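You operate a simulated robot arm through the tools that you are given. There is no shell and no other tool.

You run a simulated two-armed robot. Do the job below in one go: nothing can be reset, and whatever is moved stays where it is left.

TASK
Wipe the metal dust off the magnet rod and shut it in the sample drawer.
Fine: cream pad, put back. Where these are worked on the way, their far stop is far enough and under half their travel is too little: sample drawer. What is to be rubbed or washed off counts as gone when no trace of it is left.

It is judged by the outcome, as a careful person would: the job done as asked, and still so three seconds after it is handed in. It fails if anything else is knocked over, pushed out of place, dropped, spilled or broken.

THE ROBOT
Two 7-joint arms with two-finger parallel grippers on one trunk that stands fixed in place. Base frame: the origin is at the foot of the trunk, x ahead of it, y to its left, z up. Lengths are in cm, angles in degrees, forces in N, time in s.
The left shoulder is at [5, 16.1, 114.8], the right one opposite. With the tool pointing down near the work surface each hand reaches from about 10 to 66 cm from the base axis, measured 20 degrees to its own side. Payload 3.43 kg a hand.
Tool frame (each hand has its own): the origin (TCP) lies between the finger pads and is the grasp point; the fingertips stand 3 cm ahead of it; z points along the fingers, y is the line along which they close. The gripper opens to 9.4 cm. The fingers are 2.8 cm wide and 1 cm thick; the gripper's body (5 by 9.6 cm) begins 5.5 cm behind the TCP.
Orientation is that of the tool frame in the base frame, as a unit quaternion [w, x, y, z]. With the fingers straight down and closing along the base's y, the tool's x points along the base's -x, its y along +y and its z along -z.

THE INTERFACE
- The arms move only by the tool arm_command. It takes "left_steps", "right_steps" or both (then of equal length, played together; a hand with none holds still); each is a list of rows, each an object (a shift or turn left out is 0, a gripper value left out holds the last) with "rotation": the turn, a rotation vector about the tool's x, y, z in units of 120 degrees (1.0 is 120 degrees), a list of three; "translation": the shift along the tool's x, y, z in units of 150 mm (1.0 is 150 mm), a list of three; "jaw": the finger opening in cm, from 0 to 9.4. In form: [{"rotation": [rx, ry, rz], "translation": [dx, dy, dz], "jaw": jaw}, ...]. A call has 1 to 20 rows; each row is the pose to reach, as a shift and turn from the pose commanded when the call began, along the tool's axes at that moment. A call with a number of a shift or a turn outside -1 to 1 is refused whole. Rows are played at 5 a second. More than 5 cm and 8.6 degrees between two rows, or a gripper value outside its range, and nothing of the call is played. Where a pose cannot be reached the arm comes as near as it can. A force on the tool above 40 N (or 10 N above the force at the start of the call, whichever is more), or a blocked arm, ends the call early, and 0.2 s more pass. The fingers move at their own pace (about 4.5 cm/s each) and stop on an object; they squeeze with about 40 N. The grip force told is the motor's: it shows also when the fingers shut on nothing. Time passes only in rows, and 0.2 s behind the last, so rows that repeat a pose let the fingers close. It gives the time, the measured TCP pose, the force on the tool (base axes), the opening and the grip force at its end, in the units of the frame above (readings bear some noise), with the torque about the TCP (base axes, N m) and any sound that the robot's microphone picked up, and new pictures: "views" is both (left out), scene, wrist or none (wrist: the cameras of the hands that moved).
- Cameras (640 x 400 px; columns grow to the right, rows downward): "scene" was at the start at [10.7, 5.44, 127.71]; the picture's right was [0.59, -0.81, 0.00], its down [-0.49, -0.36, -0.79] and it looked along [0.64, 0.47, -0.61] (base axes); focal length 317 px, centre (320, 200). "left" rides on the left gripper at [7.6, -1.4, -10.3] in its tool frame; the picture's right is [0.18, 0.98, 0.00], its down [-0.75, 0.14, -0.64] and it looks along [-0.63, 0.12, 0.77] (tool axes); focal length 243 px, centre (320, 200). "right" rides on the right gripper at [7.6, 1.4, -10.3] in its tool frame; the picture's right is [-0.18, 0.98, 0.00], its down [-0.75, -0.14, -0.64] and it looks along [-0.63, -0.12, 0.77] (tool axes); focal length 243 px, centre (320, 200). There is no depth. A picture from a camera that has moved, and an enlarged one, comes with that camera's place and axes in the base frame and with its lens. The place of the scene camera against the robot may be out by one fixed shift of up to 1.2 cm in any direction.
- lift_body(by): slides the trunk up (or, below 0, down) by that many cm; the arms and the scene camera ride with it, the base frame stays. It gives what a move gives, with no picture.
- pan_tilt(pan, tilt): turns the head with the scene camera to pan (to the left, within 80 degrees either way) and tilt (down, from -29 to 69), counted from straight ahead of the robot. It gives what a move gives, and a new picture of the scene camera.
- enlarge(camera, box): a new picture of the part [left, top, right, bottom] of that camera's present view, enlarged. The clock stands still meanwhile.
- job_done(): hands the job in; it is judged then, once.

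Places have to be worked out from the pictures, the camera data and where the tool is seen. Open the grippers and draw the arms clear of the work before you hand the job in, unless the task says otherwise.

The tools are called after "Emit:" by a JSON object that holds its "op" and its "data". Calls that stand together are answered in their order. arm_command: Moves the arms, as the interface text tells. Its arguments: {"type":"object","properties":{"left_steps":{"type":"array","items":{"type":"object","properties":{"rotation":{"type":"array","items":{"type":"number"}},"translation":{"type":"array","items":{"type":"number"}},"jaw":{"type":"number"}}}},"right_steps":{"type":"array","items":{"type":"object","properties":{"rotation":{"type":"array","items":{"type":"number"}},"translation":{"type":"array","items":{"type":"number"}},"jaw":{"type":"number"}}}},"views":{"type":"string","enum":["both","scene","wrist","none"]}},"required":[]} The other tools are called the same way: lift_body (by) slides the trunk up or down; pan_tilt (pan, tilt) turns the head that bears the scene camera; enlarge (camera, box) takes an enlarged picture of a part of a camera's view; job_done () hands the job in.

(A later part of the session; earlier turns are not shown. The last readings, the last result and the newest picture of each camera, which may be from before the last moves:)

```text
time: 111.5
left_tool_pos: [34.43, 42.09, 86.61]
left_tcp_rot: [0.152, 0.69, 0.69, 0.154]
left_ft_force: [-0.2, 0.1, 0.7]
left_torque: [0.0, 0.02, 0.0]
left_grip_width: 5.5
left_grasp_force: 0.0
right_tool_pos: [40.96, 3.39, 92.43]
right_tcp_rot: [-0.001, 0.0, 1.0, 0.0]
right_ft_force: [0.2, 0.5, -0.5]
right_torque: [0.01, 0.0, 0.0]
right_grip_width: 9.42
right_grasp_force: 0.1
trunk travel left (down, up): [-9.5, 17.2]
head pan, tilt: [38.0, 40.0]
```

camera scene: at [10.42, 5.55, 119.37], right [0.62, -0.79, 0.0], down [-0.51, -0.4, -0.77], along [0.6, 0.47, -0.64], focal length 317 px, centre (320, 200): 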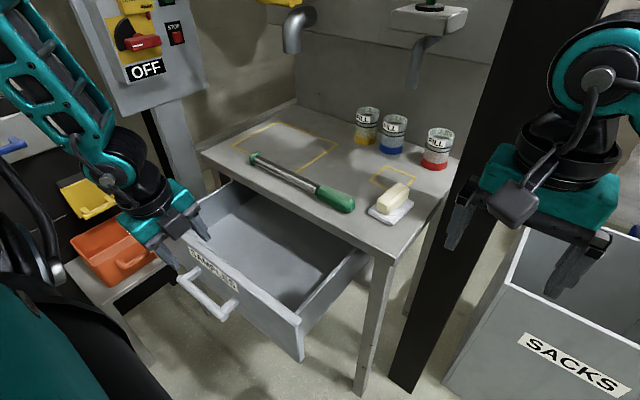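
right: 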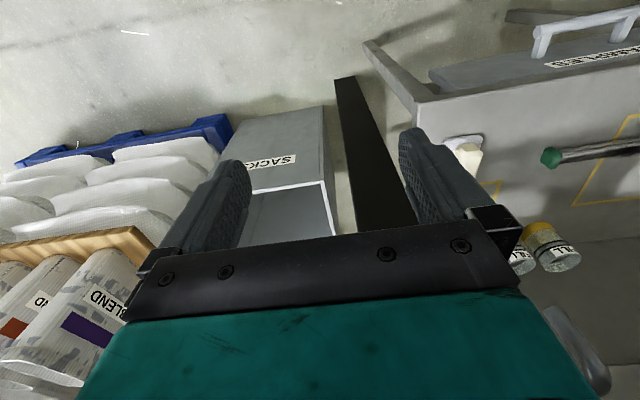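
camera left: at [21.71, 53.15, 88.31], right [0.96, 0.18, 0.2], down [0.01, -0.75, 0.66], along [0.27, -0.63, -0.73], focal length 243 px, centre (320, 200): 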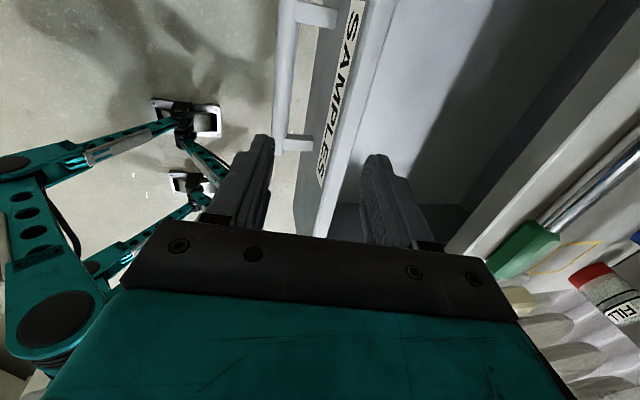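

On track. Now forward to x≈46 while untilting to vertical.

Emit:
{"op": "arm_command", "data": {"left_steps": [{"rotation": [0.03, 0, 0], "translation": [0, 0.162, 0.016]}, {"rotation": [0.07, 0, 0], "translation": [0, 0.323, 0.032]}, {"rotation": [0.115, 0, 0], "translation": [0, 0.485, 0.048]}, {"rotation": [0.16, 0, 0], "translation": [0, 0.646, 0.065]}, {"rotation": [0.208, 0, 0], "translation": [0, 0.808, 0.081]}, {"rotation": [0.208, 0, 0], "translation": [0, 0.808, 0.081]}]}}

```text
time: 112.9
left_tool_pos: [45.76, 41.94, 90.64]
left_tcp_rot: [-0.001, 0.707, 0.707, 0.002]
left_ft_force: [0.4, -0.1, -0.5]
left_torque: [0.02, 0.02, -0.02]
left_grip_width: 5.49
left_grasp_force: 0.1
right_tool_pos: [40.94, 3.37, 92.47]
right_tcp_rot: [0.0, 0.001, 1.0, 0.0]
right_ft_force: [-0.3, 0.1, 0.4]
right_torque: [-0.02, 0.01, -0.02]
right_grip_width: 9.4
right_grasp_force: 0.1
trunk travel left (down, up): [-9.5, 17.2]
head pan, tilt: [38.0, 40.0]
camera scene: at [10.45, 5.54, 119.37], right [0.62, -0.79, 0.0], down [-0.51, -0.4, -0.77], along [0.6, 0.47, -0.64], focal length 317 px, centre (320, 200)
camera left: at [44.23, 49.54, 100.88], right [0.98, 0.18, 0.0], down [0.14, -0.76, 0.64], along [0.12, -0.63, -0.77], focal length 243 px, centre (320, 200)
```

scene: 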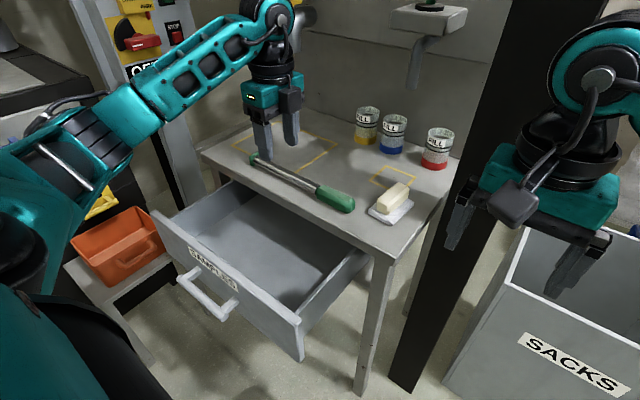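
left: 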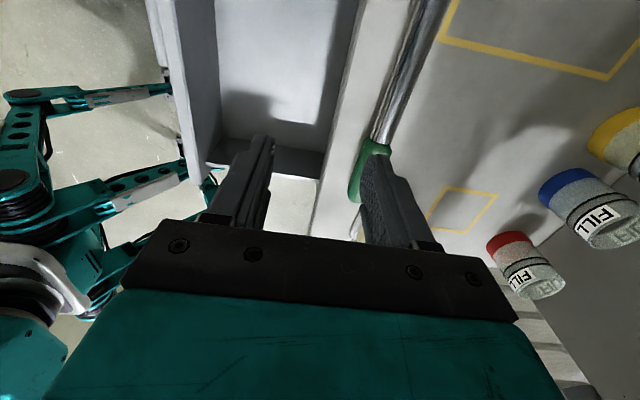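

The rod now appears at x≈53.5. I move above it around y≈46 to refine.

Emit:
{"op": "arm_command", "data": {"left_steps": [{"translation": [0.09, 0.17, 0.05]}, {"translation": [0.18, 0.34, 0.12]}, {"translation": [0.267, 0.5, 0.2]}, {"translation": [0.267, 0.5, 0.267]}, {"translation": [0.267, 0.5, 0.267]}]}}

Emit:
{"op": "enlarge", "data": {"camera": "left", "box": [200, 0, 440, 250]}}

Emit:
{"op": "enlarge", "data": {"camera": "scene", "box": [230, 90, 370, 230]}}

```text
time: 114.1
left_tool_pos: [53.2, 46.03, 86.55]
left_tcp_rot: [-0.001, 0.707, 0.707, 0.002]
left_ft_force: [0.5, -1.0, 0.5]
left_torque: [0.02, 0.0, 0.01]
left_grip_width: 5.52
left_grasp_force: 0.0
right_tool_pos: [40.81, 3.53, 92.51]
right_tcp_rot: [0.0, 0.0, 1.0, 0.0]
right_ft_force: [0.5, -1.2, 0.3]
right_torque: [-0.01, 0.0, 0.01]
right_grip_width: 9.42
right_grasp_force: 0.0
trunk travel left (down, up): [-9.5, 17.2]
head pan, tilt: [38.0, 40.0]
camera scene: at [10.42, 5.56, 119.37], right [0.62, -0.79, 0.0], down [-0.51, -0.4, -0.77], along [0.6, 0.47, -0.64], focal length 317 px, centre (320, 200)
camera left: at [51.67, 53.6, 96.64], right [0.98, 0.18, 0.0], down [0.14, -0.76, 0.64], along [0.12, -0.63, -0.77], focal length 243 px, centre (320, 200)
```

scene: 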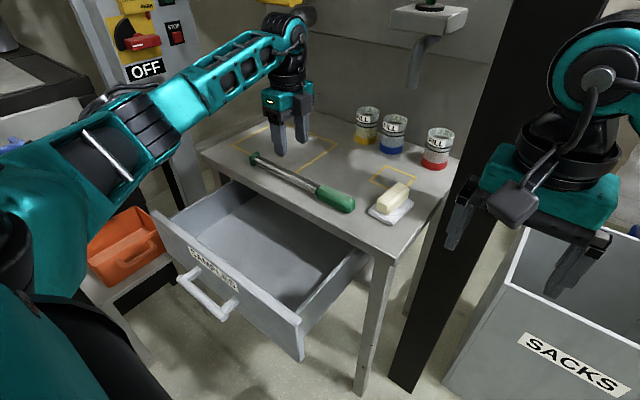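
left: 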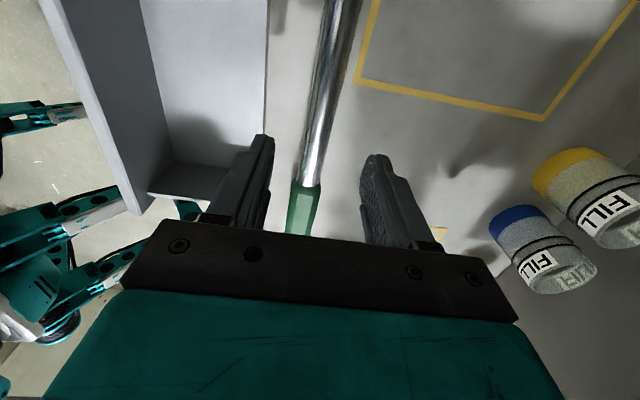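

```text
1.60 times, centred on (320, 125) of left
camera zoom: at [51.67, 53.6, 96.64], right [0.98, 0.18, 0.0], down [0.14, -0.76, 0.64], along [0.12, -0.63, -0.77], focal length 388 px, centre (320, 320)
```

zoom: 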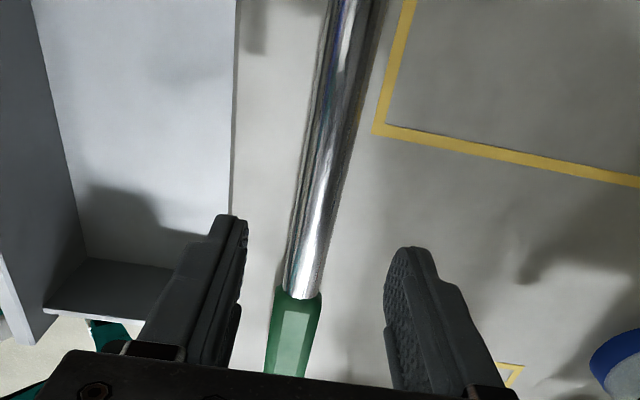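

```text
2.86 times, centred on (300, 160) of scene
camera zoom: at [10.42, 5.56, 119.37], right [0.62, -0.79, 0.0], down [-0.51, -0.4, -0.77], along [0.6, 0.47, -0.64], focal length 906 px, centre (377, 314)
```

zoom: 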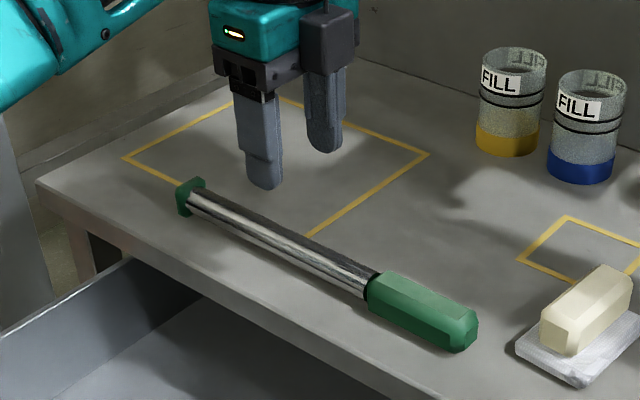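

The rod lies at x≈53.3 and is well centred under the fingers. I descend vertically and grip it near its balance point (y≈46).

Emit:
{"op": "arm_command", "data": {"left_steps": [{"translation": [0, 0.005, 0.17]}, {"translation": [0, 0.005, 0.33]}, {"translation": [0, 0.005, 0.45]}, {"translation": [0, 0.005, 0.53]}, {"translation": [0, 0.005, 0.53]}, {"translation": [0, 0.005, 0.53], "jaw": 3}, {"translation": [0, 0.005, 0.53], "jaw": 0}, {"translation": [0, 0.005, 0.53], "jaw": 0}, {"translation": [0, 0.005, 0.53], "jaw": 0}]}}

```text
time: 116.1
left_tool_pos: [53.22, 46.06, 78.53]
left_tcp_rot: [-0.001, 0.707, 0.707, 0.001]
left_ft_force: [-0.4, -0.3, 0.0]
left_torque: [0.03, 0.01, -0.11]
left_grip_width: 2.38
left_grasp_force: 39.7
right_tool_pos: [40.78, 3.49, 92.58]
right_tcp_rot: [0.0, 0.0, 1.0, 0.0]
right_ft_force: [-1.1, 0.5, 0.1]
right_torque: [-0.04, 0.03, -0.02]
right_grip_width: 9.39
right_grasp_force: 0.0
trunk travel left (down, up): [-9.5, 17.2]
head pan, tilt: [38.0, 40.0]
camera scene: at [10.43, 5.56, 119.37], right [0.62, -0.79, 0.0], down [-0.51, -0.4, -0.77], along [0.6, 0.47, -0.64], focal length 317 px, centre (320, 200)
camera left: at [51.76, 53.59, 88.77], right [0.98, 0.18, 0.0], down [0.14, -0.76, 0.64], along [0.12, -0.63, -0.77], focal length 243 px, centre (320, 200)
```

scene: 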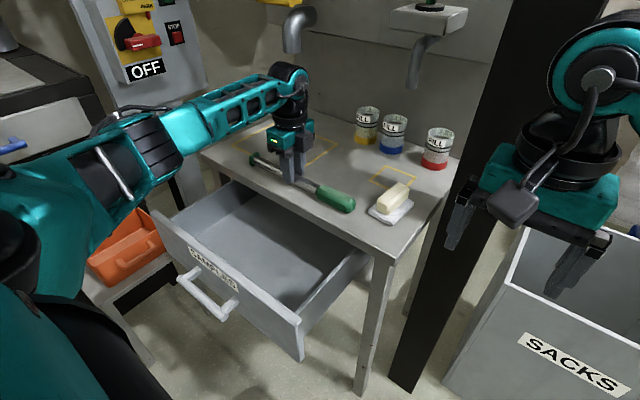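
left: 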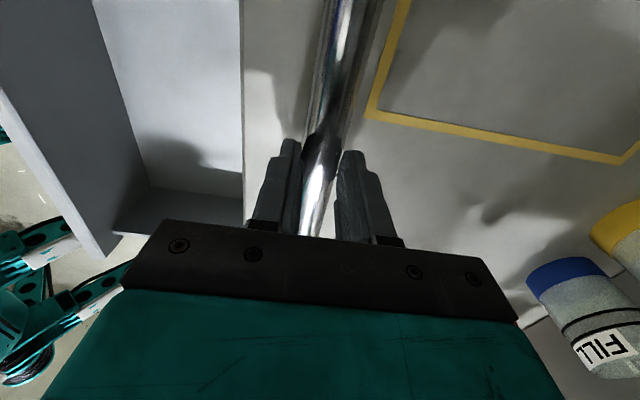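

The rod is gripped (2.38 cm). I lift it 7 cm and start moving back over the drawer in small stages, watching the reach.

Emit:
{"op": "arm_command", "data": {"left_steps": [{"translation": [0, 0, -0.15]}, {"translation": [0, 0, -0.31]}, {"translation": [0, 0, -0.467]}, {"translation": [0, -0.2, -0.467]}, {"translation": [0, -0.4, -0.467]}, {"translation": [0, -0.5, -0.467]}, {"translation": [0, -0.5, -0.467]}]}}

```text
time: 117.7
left_tool_pos: [45.75, 46.21, 85.48]
left_tcp_rot: [-0.002, 0.707, 0.707, 0.0]
left_ft_force: [0.0, -0.4, -2.9]
left_torque: [0.11, 0.02, -0.02]
left_grip_width: 2.42
left_grasp_force: 39.9
right_tool_pos: [40.78, 3.39, 92.43]
right_tcp_rot: [0.0, 0.0, 1.0, 0.0]
right_ft_force: [-0.1, -0.4, -0.2]
right_torque: [-0.04, -0.01, -0.04]
right_grip_width: 9.38
right_grasp_force: 0.0
trunk travel left (down, up): [-9.5, 17.2]
head pan, tilt: [38.0, 40.0]
camera scene: at [10.45, 5.58, 119.37], right [0.62, -0.79, 0.0], down [-0.51, -0.4, -0.77], along [0.6, 0.47, -0.64], focal length 317 px, centre (320, 200)
camera left: at [44.21, 53.81, 95.74], right [0.98, 0.18, 0.0], down [0.14, -0.76, 0.64], along [0.12, -0.63, -0.77], focal length 243 px, centre (320, 200)
```

scene: 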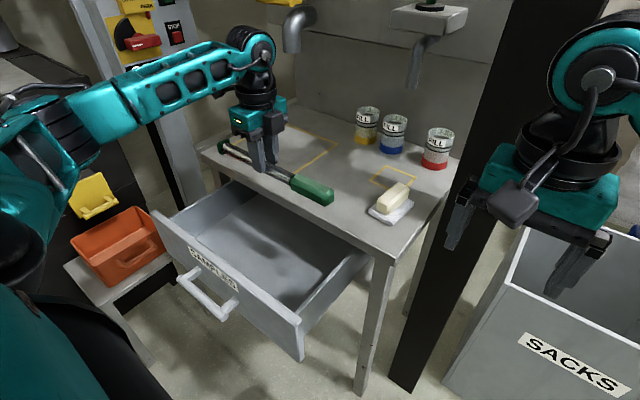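
left: 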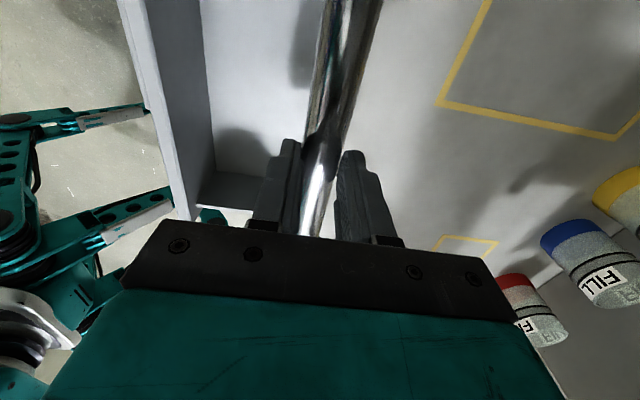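

The rod is level and clear of the table. The drawer front's inner face is at x≈31, its floor at about z≈61, so I aim for x≈39. I move back another 6.7 cm.

Emit:
{"op": "arm_command", "data": {"left_steps": [{"translation": [0, -0.11, 0]}, {"translation": [0, -0.22, 0]}, {"translation": [0, -0.33, 0]}, {"translation": [0, -0.447, 0]}, {"translation": [0, -0.447, 0]}]}}

```text
time: 118.9
left_tool_pos: [39.05, 46.12, 85.55]
left_tcp_rot: [-0.001, 0.707, 0.707, 0.0]
left_ft_force: [-0.6, 0.0, -3.2]
left_torque: [0.07, 0.02, 0.01]
left_grip_width: 2.43
left_grasp_force: 39.6
right_tool_pos: [40.85, 3.41, 92.39]
right_tcp_rot: [0.0, 0.0, 1.0, 0.0]
right_ft_force: [0.2, 0.3, 0.3]
right_torque: [-0.03, -0.02, 0.02]
right_grip_width: 9.39
right_grasp_force: 0.1
trunk travel left (down, up): [-9.5, 17.2]
head pan, tilt: [38.0, 40.0]
camera scene: at [10.44, 5.58, 119.37], right [0.62, -0.79, 0.0], down [-0.51, -0.4, -0.77], along [0.6, 0.47, -0.64], focal length 317 px, centre (320, 200)
camera left: at [37.44, 53.67, 95.83], right [0.98, 0.18, 0.0], down [0.14, -0.76, 0.64], along [0.12, -0.63, -0.77], focal length 243 px, centre (320, 200)
```

scene: 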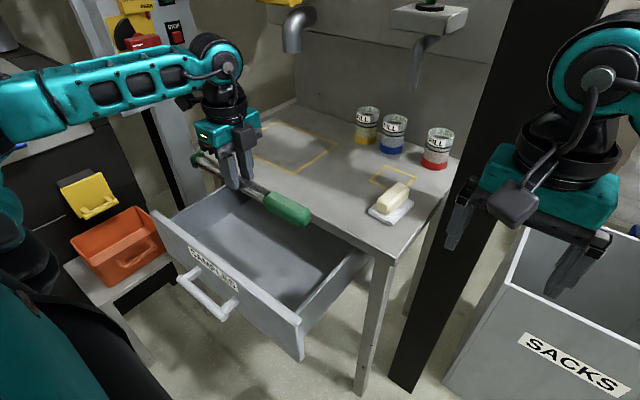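
left: 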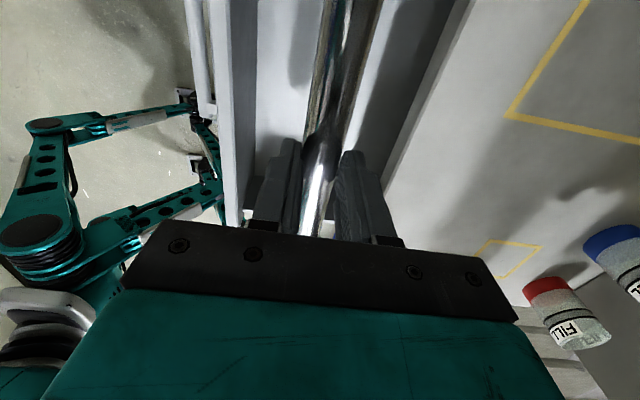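

Reached exactly. Now I lower it in stages into the drawer.

Emit:
{"op": "arm_command", "data": {"left_steps": [{"translation": [0, 0, 0.15]}, {"translation": [0, 0, 0.3]}, {"translation": [0, 0, 0.45]}, {"translation": [0, 0, 0.6]}, {"translation": [0, 0, 0.6]}]}}

Emit:
{"op": "enlarge", "data": {"camera": "scene", "box": [130, 130, 390, 370]}}

```text
time: 120.1
left_tool_pos: [38.79, 46.1, 76.73]
left_tcp_rot: [0.0, 0.707, 0.707, 0.001]
left_ft_force: [0.3, -0.2, -2.3]
left_torque: [0.07, 0.01, 0.0]
left_grip_width: 2.39
left_grasp_force: 39.6
right_tool_pos: [40.93, 3.51, 92.46]
right_tcp_rot: [-0.001, 0.0, 1.0, 0.001]
right_ft_force: [-0.7, -0.5, -0.7]
right_torque: [0.03, -0.02, 0.03]
right_grip_width: 9.43
right_grasp_force: 0.1
trunk travel left (down, up): [-9.5, 17.2]
head pan, tilt: [38.0, 40.0]
camera scene: at [10.45, 5.58, 119.37], right [0.62, -0.79, 0.0], down [-0.51, -0.4, -0.77], along [0.6, 0.47, -0.64], focal length 317 px, centre (320, 200)
camera left: at [37.33, 53.64, 86.9], right [0.98, 0.18, 0.0], down [0.14, -0.76, 0.64], along [0.12, -0.63, -0.77], focal length 243 px, centre (320, 200)
```

scene: 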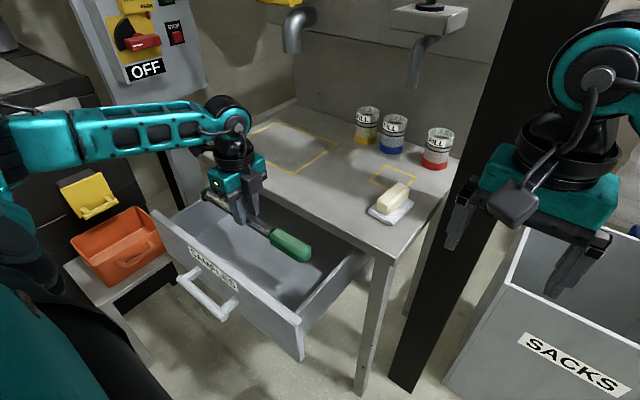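
left: 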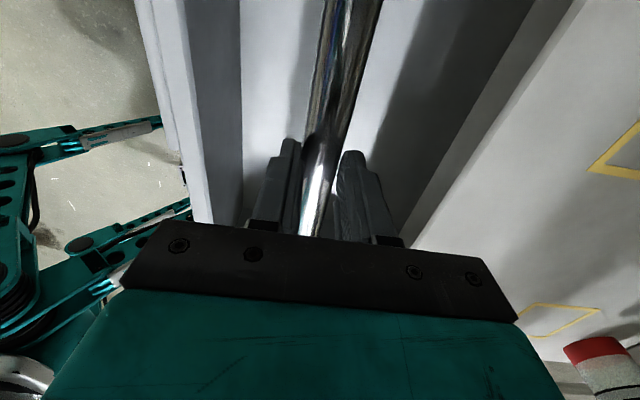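

```text
1.67 times, centred on (260, 250) of scene
camera zoom: at [10.45, 5.58, 119.37], right [0.62, -0.79, 0.0], down [-0.51, -0.4, -0.77], along [0.6, 0.47, -0.64], focal length 529 px, centre (420, 117)
```

zoom: 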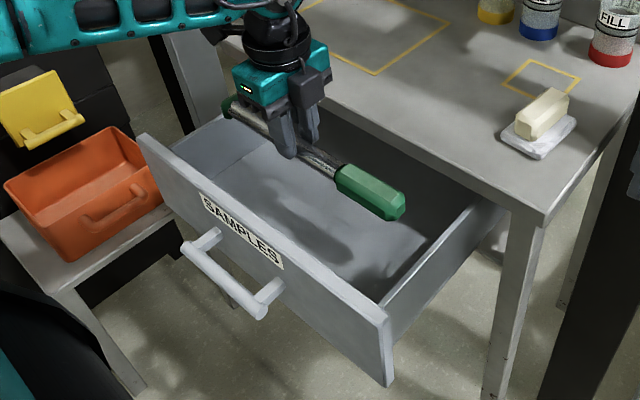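

The rod sits well between panel and table edge. The cap side is a bit nearer its wall, so I shift 1.5 cm toward −y and go down another 8 cm.

Emit:
{"op": "arm_command", "data": {"left_steps": [{"translation": [-0.05, 0.01, 0.0]}, {"translation": [-0.1, 0.013, 0.13]}, {"translation": [-0.1, 0.013, 0.27]}, {"translation": [-0.1, 0.013, 0.4]}, {"translation": [-0.1, 0.013, 0.53]}, {"translation": [-0.1, 0.013, 0.53]}]}}

Emit:
{"op": "enlarge", "data": {"camera": "scene", "box": [130, 130, 390, 370]}}

```text
time: 121.5
left_tool_pos: [39.28, 44.61, 68.55]
left_tcp_rot: [-0.001, 0.707, 0.707, 0.001]
left_ft_force: [-0.1, 0.5, -2.3]
left_torque: [0.1, -0.01, 0.0]
left_grip_width: 2.41
left_grasp_force: 39.9
right_tool_pos: [40.9, 3.56, 92.48]
right_tcp_rot: [0.001, 0.0, 1.0, 0.001]
right_ft_force: [0.9, -0.1, -0.3]
right_torque: [0.04, 0.0, -0.02]
right_grip_width: 9.43
right_grasp_force: 0.1
trunk travel left (down, up): [-9.5, 17.2]
head pan, tilt: [38.0, 40.0]
camera scene: at [10.45, 5.57, 119.37], right [0.62, -0.79, 0.0], down [-0.51, -0.4, -0.77], along [0.6, 0.47, -0.64], focal length 317 px, centre (320, 200)
camera left: at [37.8, 52.14, 78.86], right [0.98, 0.18, 0.0], down [0.14, -0.76, 0.64], along [0.12, -0.63, -0.77], focal length 243 px, centre (320, 200)
```

scene: 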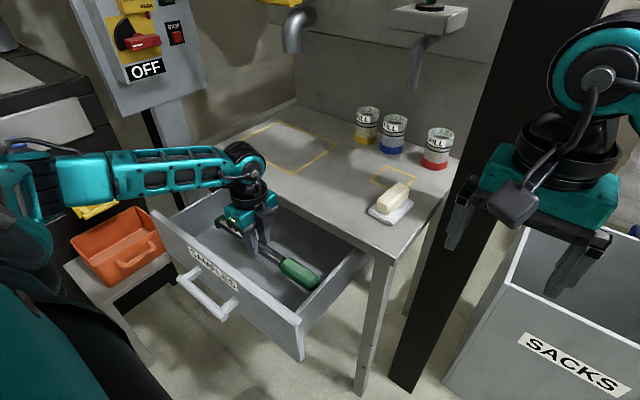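
left: 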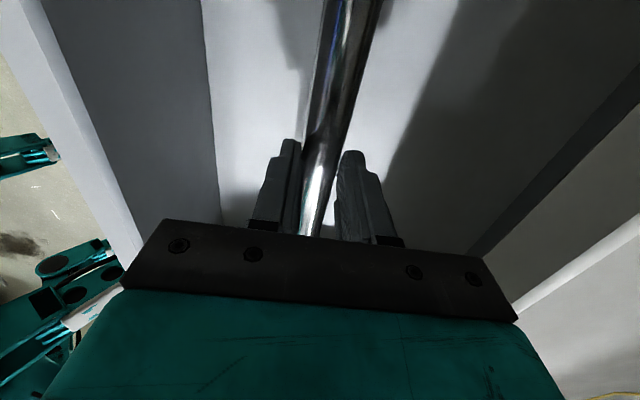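

```text
1.67 times, centred on (260, 250) of scene
camera zoom: at [10.45, 5.57, 119.37], right [0.62, -0.79, 0.0], down [-0.51, -0.4, -0.77], along [0.6, 0.47, -0.64], focal length 529 px, centre (420, 117)
```

zoom: 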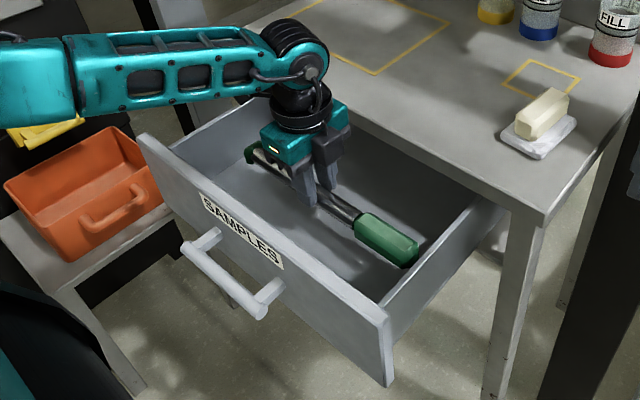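

About 4 cm to the drawer floor. I lower slowly, watching for contact.

Emit:
{"op": "arm_command", "data": {"left_steps": [{"translation": [0, 0, 0.1]}, {"translation": [0, 0, 0.17]}, {"translation": [0, 0, 0.21]}, {"translation": [0, 0, 0.235]}, {"translation": [0, 0, 0.25]}, {"translation": [0, 0, 0.25]}], "views": "none"}}

```text
time: 122.9
left_tool_pos: [39.38, 44.73, 64.68]
left_tcp_rot: [-0.001, 0.707, 0.707, 0.001]
left_ft_force: [0.2, 0.5, -2.6]
left_torque: [0.08, 0.0, 0.02]
left_grip_width: 2.43
left_grasp_force: 39.7
right_tool_pos: [40.74, 3.36, 92.5]
right_tcp_rot: [0.001, 0.0, 1.0, 0.0]
right_ft_force: [-0.4, -0.3, -0.5]
right_torque: [0.02, -0.01, 0.02]
right_grip_width: 9.4
right_grasp_force: 0.1
trunk travel left (down, up): [-9.5, 17.2]
head pan, tilt: [38.0, 40.0]
```

No contact yet at z=64.7. I keep lowering in 2 mm steps.

Emit:
{"op": "arm_command", "data": {"left_steps": [{"translation": [0, 0, 0.014]}, {"translation": [0, 0, 0.028]}, {"translation": [0, 0, 0.042]}, {"translation": [0, 0, 0.056]}, {"translation": [0, 0, 0.056]}], "views": "none"}}

```text
time: 124.1
left_tool_pos: [39.28, 44.68, 64.05]
left_tcp_rot: [-0.001, 0.707, 0.707, 0.001]
left_ft_force: [0.2, -0.1, -3.1]
left_torque: [0.11, 0.01, 0.01]
left_grip_width: 2.42
left_grasp_force: 40.3
right_tool_pos: [40.76, 3.36, 92.51]
right_tcp_rot: [0.0, 0.0, 1.0, 0.0]
right_ft_force: [-0.7, 0.8, 0.1]
right_torque: [0.03, -0.01, -0.04]
right_grip_width: 9.41
right_grasp_force: 0.1
trunk travel left (down, up): [-9.5, 17.2]
head pan, tilt: [38.0, 40.0]
```

Emit:
{"op": "enlarge", "data": {"camera": "scene", "box": [200, 180, 350, 310]}}

Emit:
{"op": "enlarge", "data": {"camera": "left", "box": [180, 0, 460, 250]}}

```text
3.08 times, centred on (275, 245) of scene
camera zoom: at [10.45, 5.57, 119.37], right [0.62, -0.79, 0.0], down [-0.51, -0.4, -0.77], along [0.6, 0.47, -0.64], focal length 976 px, centre (458, 62)
```

zoom: 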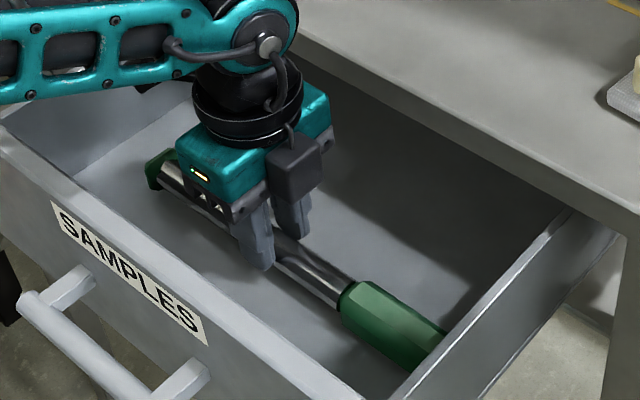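

```text
1.60 times, centred on (320, 125) of left
camera zoom: at [37.77, 52.26, 74.19], right [0.98, 0.18, 0.0], down [0.14, -0.76, 0.64], along [0.12, -0.63, -0.77], focal length 388 px, centre (320, 320)
```

zoom: 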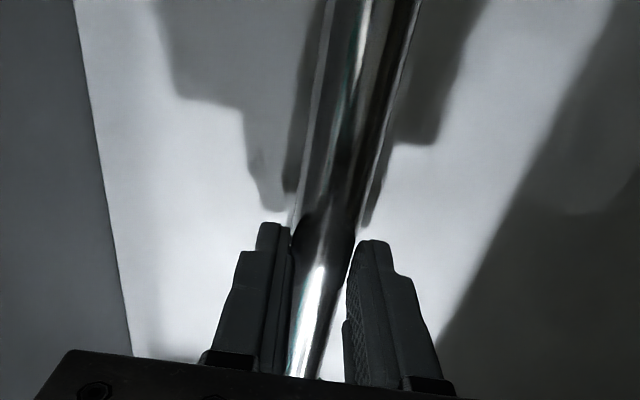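

There's still a gap under the rod. I lower further in 2.5 mm steps.

Emit:
{"op": "arm_command", "data": {"left_steps": [{"translation": [0, 0, 0.017]}, {"translation": [0, 0, 0.034]}, {"translation": [0, 0, 0.05]}, {"translation": [0, 0, 0.067]}, {"translation": [0, 0, 0.067]}], "views": "none"}}

```text
time: 125.3
left_tool_pos: [39.5, 44.51, 63.44]
left_tcp_rot: [0.001, 0.707, 0.707, 0.005]
left_ft_force: [-0.4, 0.5, 24.3]
left_torque: [-0.5, 0.03, -0.13]
left_grip_width: 2.41
left_grasp_force: 40.5
right_tool_pos: [40.77, 3.39, 92.52]
right_tcp_rot: [0.001, 0.0, 1.0, 0.001]
right_ft_force: [-0.1, 0.6, -0.1]
right_torque: [0.01, 0.03, 0.0]
right_grip_width: 9.38
right_grasp_force: 0.0
trunk travel left (down, up): [-9.5, 17.2]
head pan, tilt: [38.0, 40.0]
```

Floor contact (24 N). I ease up 2.5 mm and open the fingers, then rise straight up.

Emit:
{"op": "arm_command", "data": {"left_steps": [{"translation": [0, 0, -0.015]}, {"translation": [0, 0, -0.015], "jaw": 3.0}, {"translation": [0, 0, -0.015], "jaw": 4.0}, {"translation": [0, 0, -0.015], "jaw": 4.5}, {"translation": [0, 0, -0.015], "jaw": 4.5}, {"translation": [0, 0, -0.1]}, {"translation": [0, 0, -0.25]}, {"translation": [0, 0, -0.45]}, {"translation": [0, 0, -0.65]}, {"translation": [0, 0, -0.65]}]}}

Emit:
{"op": "enlarge", "data": {"camera": "scene", "box": [150, 150, 390, 330]}}

```text
time: 127.5
left_tool_pos: [39.17, 44.59, 72.79]
left_tcp_rot: [0.0, 0.707, 0.707, 0.001]
left_ft_force: [0.4, -0.3, 0.4]
left_torque: [0.02, 0.03, 0.03]
left_grip_width: 4.5
left_grasp_force: 0.1
right_tool_pos: [40.86, 3.39, 92.35]
right_tcp_rot: [0.0, 0.0, 1.0, 0.0]
right_ft_force: [1.0, 0.2, 0.3]
right_torque: [0.01, 0.02, 0.03]
right_grip_width: 9.41
right_grasp_force: 0.1
trunk travel left (down, up): [-9.5, 17.2]
head pan, tilt: [38.0, 40.0]
camera scene: at [10.42, 5.55, 119.37], right [0.62, -0.79, 0.0], down [-0.51, -0.4, -0.77], along [0.6, 0.47, -0.64], focal length 317 px, centre (320, 200)
camera left: at [37.57, 52.16, 82.98], right [0.98, 0.18, 0.0], down [0.14, -0.76, 0.64], along [0.12, -0.63, -0.77], focal length 243 px, centre (320, 200)
```

scene: 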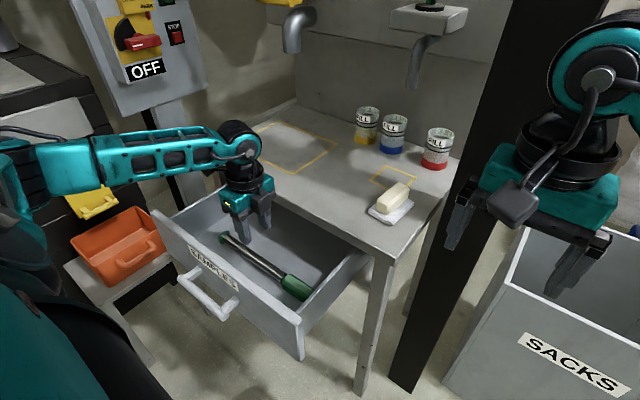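
left: 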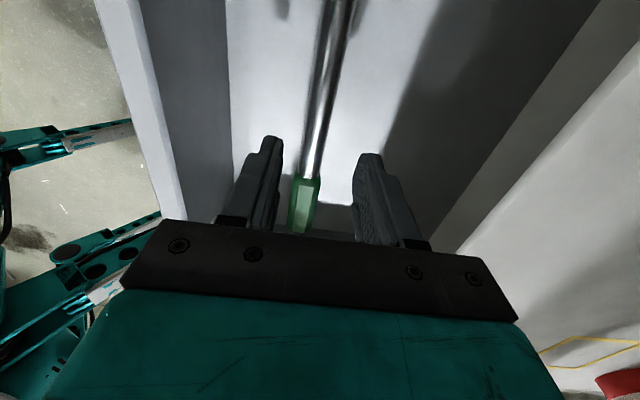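

```text
2.22 times, centred on (270, 240) of scene
camera zoom: at [10.42, 5.55, 119.37], right [0.62, -0.79, 0.0], down [-0.51, -0.4, -0.77], along [0.6, 0.47, -0.64], focal length 705 px, centre (431, 111)
```

zoom: 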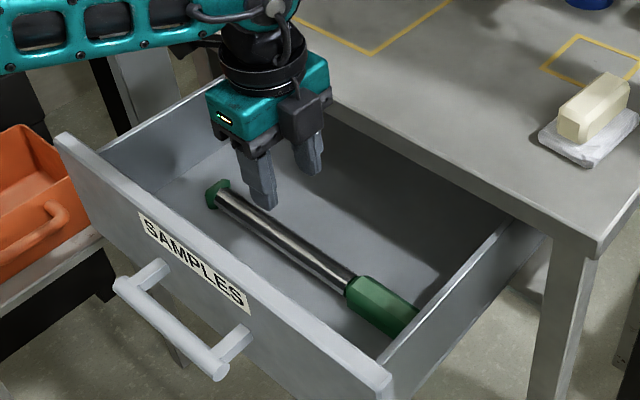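

The rod lies flat in the drawer, clean. I raise the hand out and retrace the known-good path back toward the handle.

Emit:
{"op": "arm_command", "data": {"left_steps": [{"translation": [0, 0, -0.25]}, {"translation": [0, 0, -0.5]}, {"translation": [0, 0, -0.75]}, {"translation": [0, 0, -0.95]}, {"translation": [0, 0, -0.95]}]}}

Emit:
{"op": "enlarge", "data": {"camera": "left", "box": [200, 0, 440, 240]}}

Emit:
{"op": "enlarge", "data": {"camera": "scene", "box": [205, 210, 325, 310]}}

```text
time: 128.7
left_tool_pos: [39.18, 44.37, 86.93]
left_tcp_rot: [-0.001, 0.707, 0.707, 0.001]
left_ft_force: [1.5, 0.9, -0.3]
left_torque: [-0.02, -0.02, 0.01]
left_grip_width: 4.51
left_grasp_force: 0.0
right_tool_pos: [40.83, 3.42, 92.48]
right_tcp_rot: [0.0, 0.001, 1.0, 0.0]
right_ft_force: [-0.1, 0.4, 0.3]
right_torque: [0.0, 0.0, -0.01]
right_grip_width: 9.37
right_grasp_force: 0.0
trunk travel left (down, up): [-9.5, 17.2]
head pan, tilt: [38.0, 40.0]
camera scene: at [10.43, 5.55, 119.37], right [0.62, -0.79, 0.0], down [-0.51, -0.4, -0.77], along [0.6, 0.47, -0.64], focal length 317 px, centre (320, 200)
camera left: at [37.65, 52.01, 97.22], right [0.98, 0.18, 0.0], down [0.14, -0.76, 0.64], along [0.12, -0.63, -0.77], focal length 243 px, centre (320, 200)
```

scene: 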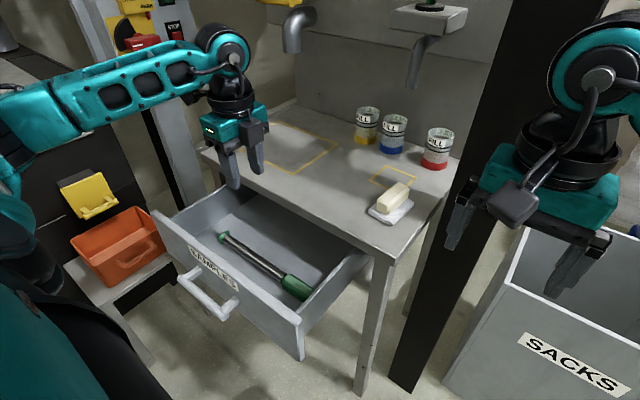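
left: 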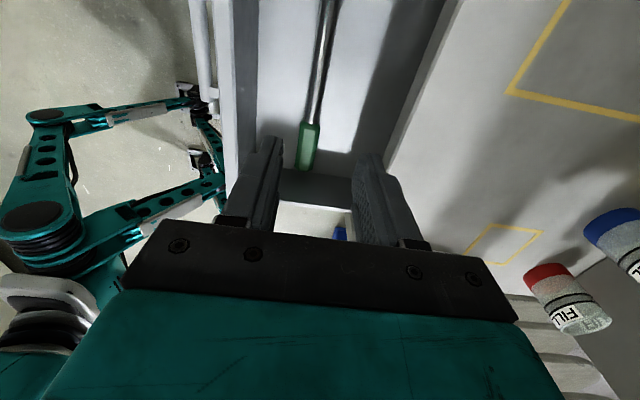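

```text
1.67 times, centred on (320, 120) of left
camera zoom: at [37.65, 52.01, 97.22], right [0.98, 0.18, 0.0], down [0.14, -0.76, 0.64], along [0.12, -0.63, -0.77], focal length 404 px, centre (320, 333)
```

zoom: 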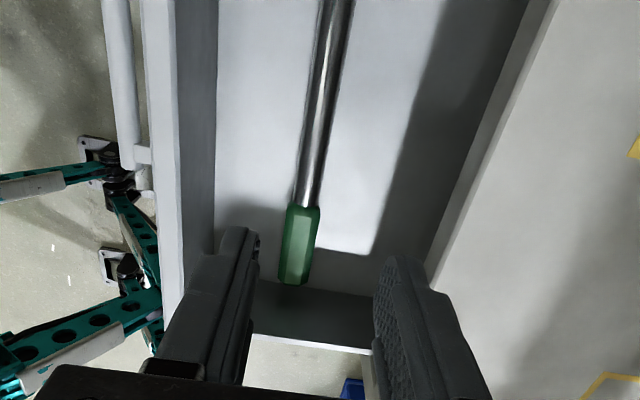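

```text
4.00 times, centred on (265, 260) of scene
camera zoom: at [10.43, 5.55, 119.37], right [0.62, -0.79, 0.0], down [-0.51, -0.4, -0.77], along [0.6, 0.47, -0.64], focal length 1269 px, centre (540, -40)
```

zoom: 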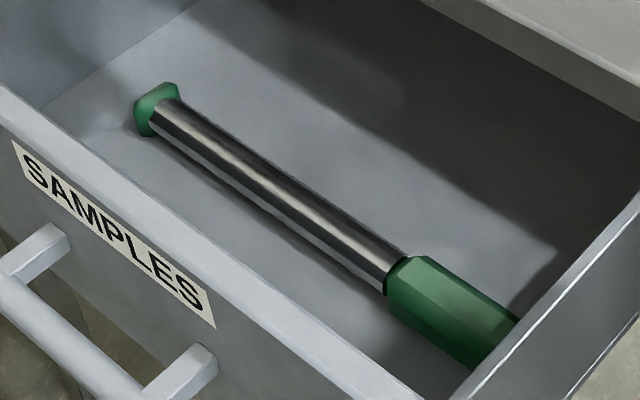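

The rod looks clean in the drawer. I tilt 25° while moving to the earlier waypoint (34.4, 42, 86.6).

Emit:
{"op": "arm_command", "data": {"left_steps": [{"rotation": [-0.042, 0, 0], "translation": [-0.03, -0.06, 0]}, {"rotation": [-0.083, 0, 0], "translation": [-0.06, -0.13, 0.005]}, {"rotation": [-0.125, 0, 0], "translation": [-0.1, -0.19, 0.01]}, {"rotation": [-0.167, 0, 0], "translation": [-0.13, -0.26, 0.015]}, {"rotation": [-0.208, 0, 0], "translation": [-0.16, -0.32, 0.02]}, {"rotation": [-0.208, 0, 0], "translation": [-0.16, -0.32, 0.02]}], "views": "none"}}

```text
time: 130.1
left_tool_pos: [34.45, 41.97, 86.92]
left_tcp_rot: [0.153, 0.691, 0.69, 0.154]
left_ft_force: [0.4, -0.5, 0.5]
left_torque: [0.0, 0.04, 0.02]
left_grip_width: 4.5
left_grasp_force: 0.1
right_tool_pos: [40.86, 3.42, 92.37]
right_tcp_rot: [0.0, 0.0, 1.0, 0.0]
right_ft_force: [0.2, 0.5, 0.2]
right_torque: [0.01, -0.01, 0.02]
right_grip_width: 9.41
right_grasp_force: 0.0
trunk travel left (down, up): [-9.5, 17.2]
head pan, tilt: [38.0, 40.0]
```

On the waypoint. Next back to (20, 46, 84) with the same tilt.

Emit:
{"op": "arm_command", "data": {"left_steps": [{"translation": [0.055, -0.19, -0.043]}, {"translation": [0.11, -0.38, -0.087]}, {"translation": [0.164, -0.57, -0.13]}, {"translation": [0.218, -0.765, -0.174]}, {"translation": [0.273, -0.957, -0.217]}, {"translation": [0.273, -0.957, -0.217]}]}}

```text
time: 131.5
left_tool_pos: [19.74, 46.1, 83.74]
left_tcp_rot: [0.152, 0.691, 0.69, 0.153]
left_ft_force: [-0.8, 0.1, -0.3]
left_torque: [0.03, 0.01, -0.02]
left_grip_width: 4.52
left_grasp_force: 0.0
right_tool_pos: [40.77, 3.4, 92.48]
right_tcp_rot: [0.0, 0.001, 1.0, 0.001]
right_ft_force: [-0.9, 0.0, 0.2]
right_torque: [0.0, 0.02, -0.02]
right_grip_width: 9.39
right_grasp_force: 0.0
trunk travel left (down, up): [-9.5, 17.2]
head pan, tilt: [38.0, 40.0]
camera scene: at [10.42, 5.55, 119.37], right [0.62, -0.79, 0.0], down [-0.51, -0.4, -0.77], along [0.6, 0.47, -0.64], focal length 317 px, centre (320, 200)
camera left: at [14.17, 53.67, 92.3], right [0.89, 0.18, 0.42], down [-0.14, -0.76, 0.64], along [0.43, -0.63, -0.65], focal length 243 px, centre (320, 200)
```

scene: 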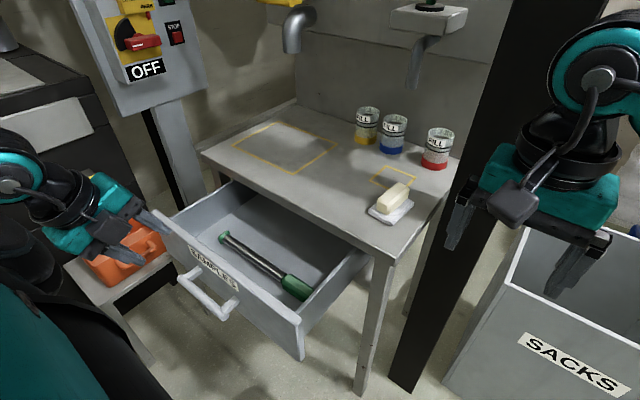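
left: 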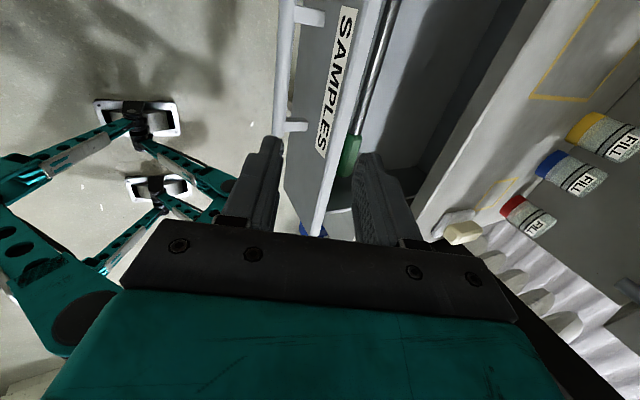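

The bar now reads at x≈24.6 (drawer open about 19 cm). I descend in front of it, tilting to 50°.

Emit:
{"op": "arm_command", "data": {"left_steps": [{"rotation": [-0.045, 0, 0], "translation": [0, -0.07, 0.15]}, {"rotation": [-0.09, 0, 0], "translation": [0, -0.14, 0.31]}, {"rotation": [-0.135, 0, 0], "translation": [0, -0.21, 0.46]}, {"rotation": [-0.175, 0, 0], "translation": [0, -0.29, 0.62]}, {"rotation": [-0.208, 0, 0], "translation": [0, -0.37, 0.79]}, {"rotation": [-0.208, 0, 0], "translation": [0, -0.449, 0.96]}, {"rotation": [-0.208, 0, 0], "translation": [0, -0.449, 0.96]}]}}

Emit:
{"op": "enlarge", "data": {"camera": "left", "box": [200, 0, 440, 250]}}

```text
time: 133.1
left_tool_pos: [20.29, 46.01, 70.72]
left_tcp_rot: [0.298, 0.641, 0.641, 0.3]
left_ft_force: [0.0, 0.3, 0.4]
left_torque: [-0.01, 0.0, -0.01]
left_grip_width: 4.5
left_grasp_force: 0.0
left hand out of reach, approached as far as the arm can: row 6, 7
right_tool_pos: [40.77, 3.41, 92.52]
right_tcp_rot: [0.0, -0.001, 1.0, 0.0]
right_ft_force: [0.1, 0.2, -0.4]
right_torque: [-0.04, -0.04, -0.01]
right_grip_width: 9.4
right_grasp_force: 0.0
trunk travel left (down, up): [-9.5, 17.2]
head pan, tilt: [38.0, 40.0]
camera scene: at [10.43, 5.55, 119.37], right [0.62, -0.79, 0.0], down [-0.51, -0.4, -0.77], along [0.6, 0.47, -0.64], focal length 317 px, centre (320, 200)
camera left: at [11.44, 53.69, 76.08], right [0.63, 0.18, 0.75], down [-0.4, -0.76, 0.52], along [0.66, -0.63, -0.4], focal length 243 px, centre (320, 200)
```

scene: 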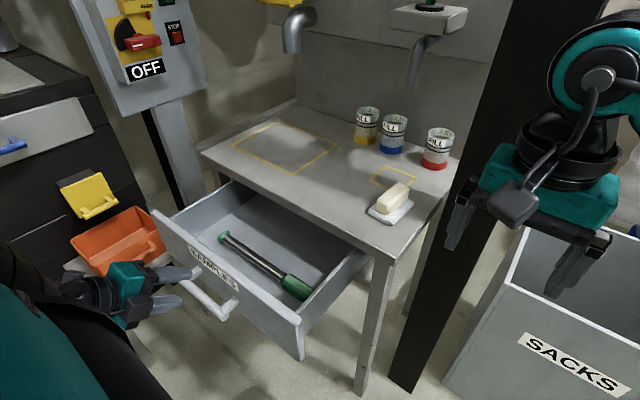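
left: 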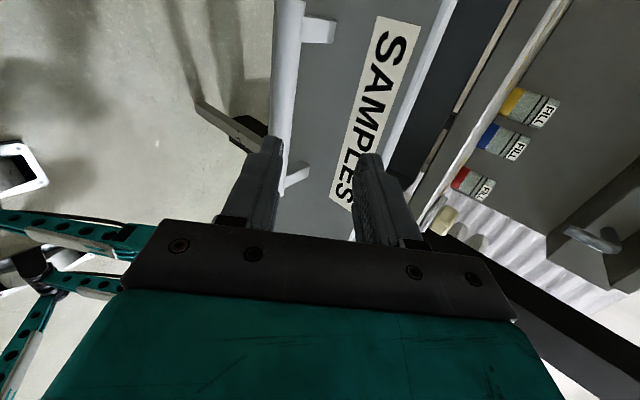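

```text
1.60 times, centred on (320, 125) of left
camera zoom: at [11.44, 53.69, 76.08], right [0.63, 0.18, 0.75], down [-0.4, -0.76, 0.52], along [0.66, -0.63, -0.4], focal length 388 px, centre (320, 320)
```

zoom: 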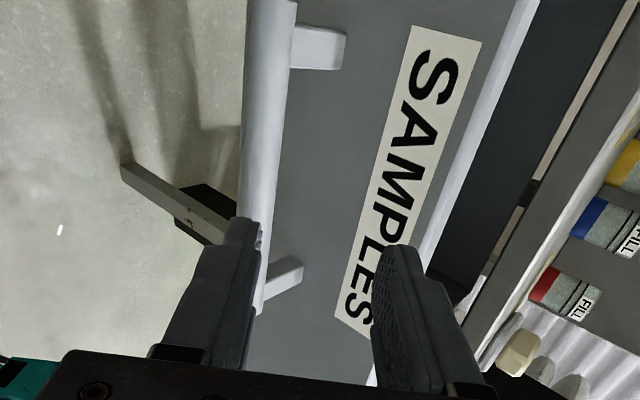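

The wrist stops short of the bar here, so rather than grasp it I'll push the drawer's front shut with closed fingertips, which are now at z≈69, above the bar. I close the fingers and advance to contact.

Emit:
{"op": "arm_command", "data": {"left_steps": [{"jaw": 1.5}, {"jaw": 0}, {"jaw": 0}, {"translation": [0, 0.06, 0.072]}, {"translation": [0, 0.12, 0.143]}, {"translation": [0, 0.18, 0.215]}, {"translation": [0, 0.215, 0.256]}, {"translation": [0, 0.24, 0.286]}, {"translation": [0, 0.24, 0.286]}]}}

Emit:
{"op": "enlarge", "data": {"camera": "scene", "box": [100, 190, 320, 350]}}

```text
time: 135.1
left_tool_pos: [25.9, 46.04, 70.69]
left_tcp_rot: [0.296, 0.642, 0.641, 0.3]
left_ft_force: [-3.2, -0.6, 2.0]
left_torque: [-0.02, -0.04, -0.03]
left_grip_width: 0.01
left_grasp_force: 33.3
right_tool_pos: [40.77, 3.35, 92.53]
right_tcp_rot: [0.001, 0.0, 1.0, 0.0]
right_ft_force: [0.7, -0.3, -0.5]
right_torque: [0.02, 0.0, 0.03]
right_grip_width: 9.41
right_grasp_force: 0.1
trunk travel left (down, up): [-9.5, 17.2]
head pan, tilt: [38.0, 40.0]
camera scene: at [10.4, 5.54, 119.38], right [0.62, -0.79, 0.0], down [-0.51, -0.4, -0.77], along [0.6, 0.47, -0.64], focal length 317 px, centre (320, 200)
camera left: at [16.93, 53.57, 76.14], right [0.63, 0.18, 0.75], down [-0.4, -0.75, 0.52], along [0.66, -0.63, -0.4], focal length 243 px, centre (320, 200)
```

scene: 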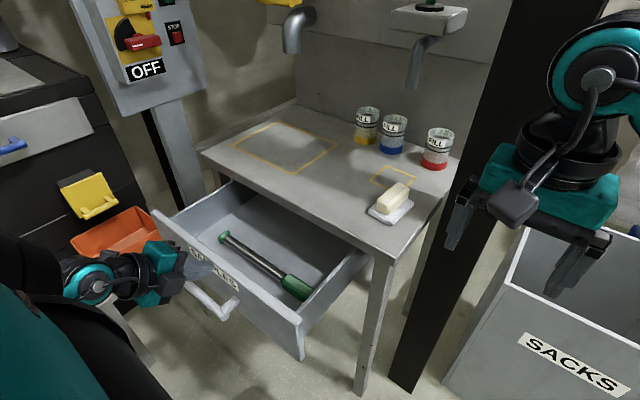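
left: 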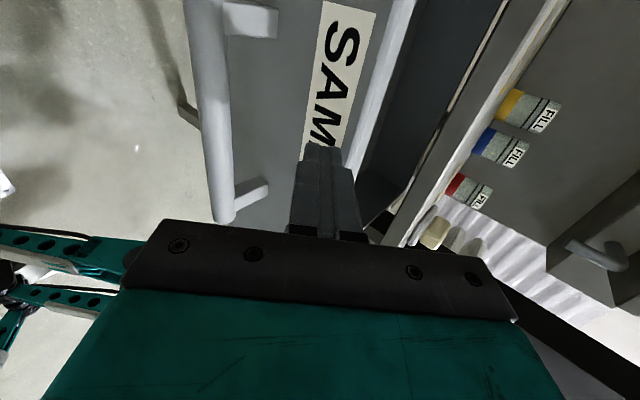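

```text
2.50 times, centred on (210, 270) of scene
camera zoom: at [10.4, 5.54, 119.38], right [0.62, -0.79, 0.0], down [-0.51, -0.4, -0.77], along [0.6, 0.47, -0.64], focal length 793 px, centre (595, 25)
```

zoom: 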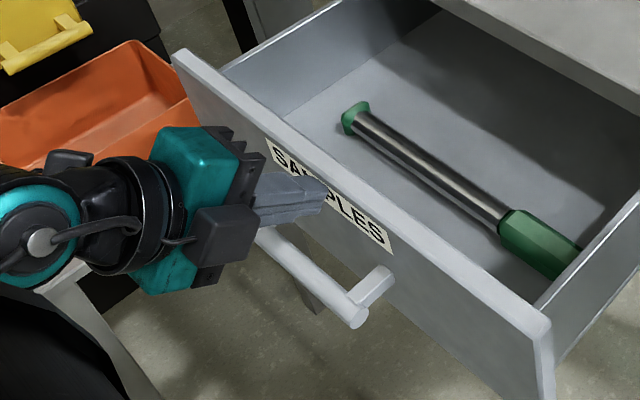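

The fingertips touch the drawer front. I push it in smoothly, 12 cm first.

Emit:
{"op": "arm_command", "data": {"left_steps": [{"translation": [0, 0.034, 0.041]}, {"translation": [0, 0.077, 0.092]}, {"translation": [0, 0.129, 0.153]}, {"translation": [0, 0.18, 0.215]}, {"translation": [0, 0.232, 0.276]}, {"translation": [0, 0.283, 0.337]}, {"translation": [0, 0.335, 0.399]}, {"translation": [0, 0.386, 0.46]}, {"translation": [0, 0.438, 0.521]}, {"translation": [0, 0.48, 0.572]}, {"translation": [0, 0.515, 0.613]}, {"translation": [0, 0.515, 0.613]}]}}

```text
time: 137.7
left_tool_pos: [35.6, 48.4, 73.07]
left_tcp_rot: [0.298, 0.641, 0.64, 0.3]
left_ft_force: [-0.3, -0.1, -0.2]
left_torque: [0.01, 0.01, -0.01]
left_grip_width: 0.02
left_grasp_force: 33.4
left hand out of reach, approached as far as the arm can: row 3, 4, 5, 6, 7, 8, 9, 10, 11, 12
right_tool_pos: [40.87, 3.38, 92.41]
right_tcp_rot: [0.0, 0.001, 1.0, -0.001]
right_ft_force: [-0.8, -0.3, 0.7]
right_torque: [0.02, -0.02, -0.01]
right_grip_width: 9.41
right_grasp_force: 0.0
trunk travel left (down, up): [-9.5, 17.2]
head pan, tilt: [38.0, 40.0]
camera scene: at [10.42, 5.56, 119.37], right [0.62, -0.79, 0.0], down [-0.51, -0.4, -0.77], along [0.6, 0.47, -0.64], focal length 317 px, centre (320, 200)
camera left: at [26.8, 56.06, 78.5], right [0.63, 0.18, 0.75], down [-0.4, -0.76, 0.52], along [0.66, -0.63, -0.4], focal length 243 px, centre (320, 200)
```

scene: 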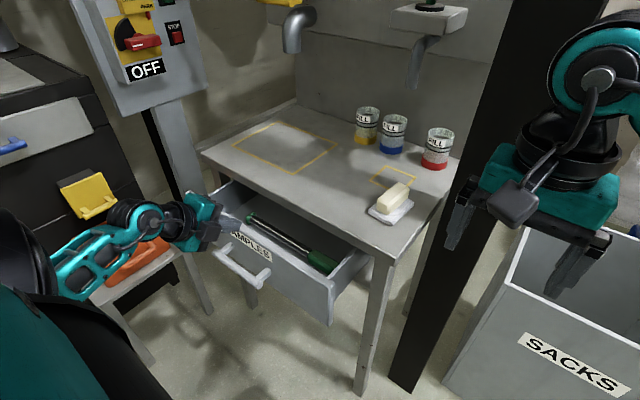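
left: 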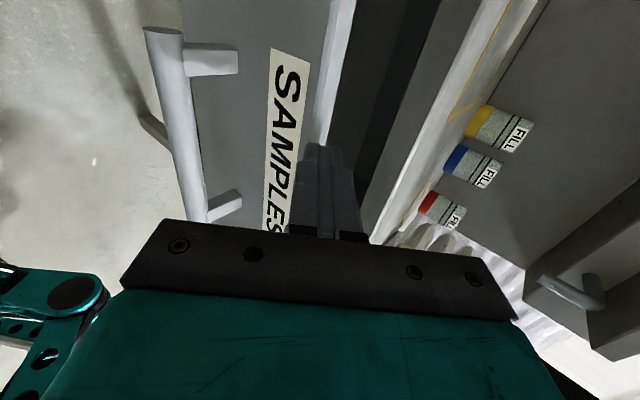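

The hand drifted up and sideways (joint limit on this branch), but the drawer is already half in. I withdraw upward to my known-good waypoint and come down again on the better branch.

Emit:
{"op": "arm_command", "data": {"left_steps": [{"rotation": [0, 0, 0], "translation": [0, -0.05, -0.1]}, {"rotation": [0.03, 0, 0], "translation": [-0.05, 0.06, -0.24]}, {"rotation": [0.08, 0, 0], "translation": [-0.12, 0.17, -0.36]}, {"rotation": [0.14, 0, 0], "translation": [-0.2, 0.29, -0.47]}, {"rotation": [0.208, 0, 0], "translation": [-0.28, 0.42, -0.57]}, {"rotation": [0.208, 0, 0], "translation": [-0.28, 0.42, -0.57]}]}}

```text
time: 139.1
left_tool_pos: [33.15, 44.16, 83.4]
left_tcp_rot: [0.151, 0.691, 0.69, 0.152]
left_ft_force: [-0.3, 0.0, -0.8]
left_torque: [0.01, 0.0, 0.03]
left_grip_width: 0.0
left_grasp_force: 32.8
right_tool_pos: [40.87, 3.43, 92.57]
right_tcp_rot: [0.0, 0.0, 1.0, 0.0]
right_ft_force: [0.9, 0.4, 0.2]
right_torque: [0.05, -0.04, 0.01]
right_grip_width: 9.4
right_grasp_force: 0.0
trunk travel left (down, up): [-9.5, 17.2]
head pan, tilt: [38.0, 40.0]
camera scene: at [10.44, 5.54, 119.37], right [0.62, -0.79, 0.0], down [-0.51, -0.4, -0.77], along [0.6, 0.47, -0.64], focal length 317 px, centre (320, 200)
camera left: at [27.46, 51.74, 92.08], right [0.89, 0.18, 0.41], down [-0.14, -0.75, 0.64], along [0.43, -0.63, -0.65], focal length 243 px, centre (320, 200)
```

scene: 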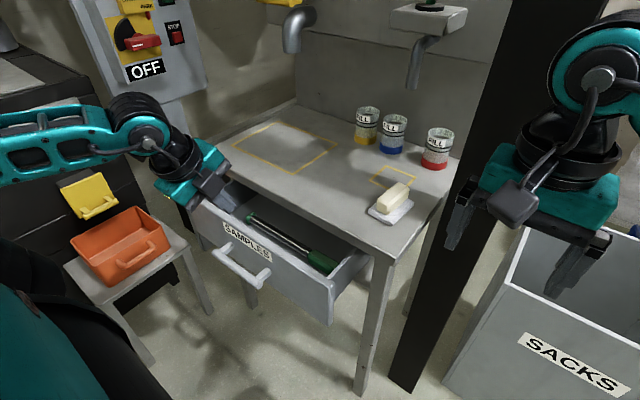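
left: 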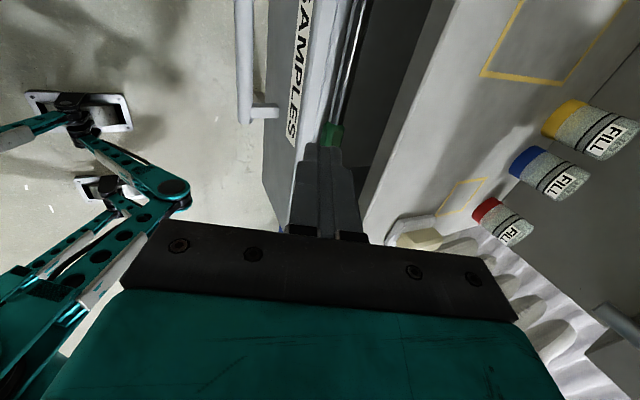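

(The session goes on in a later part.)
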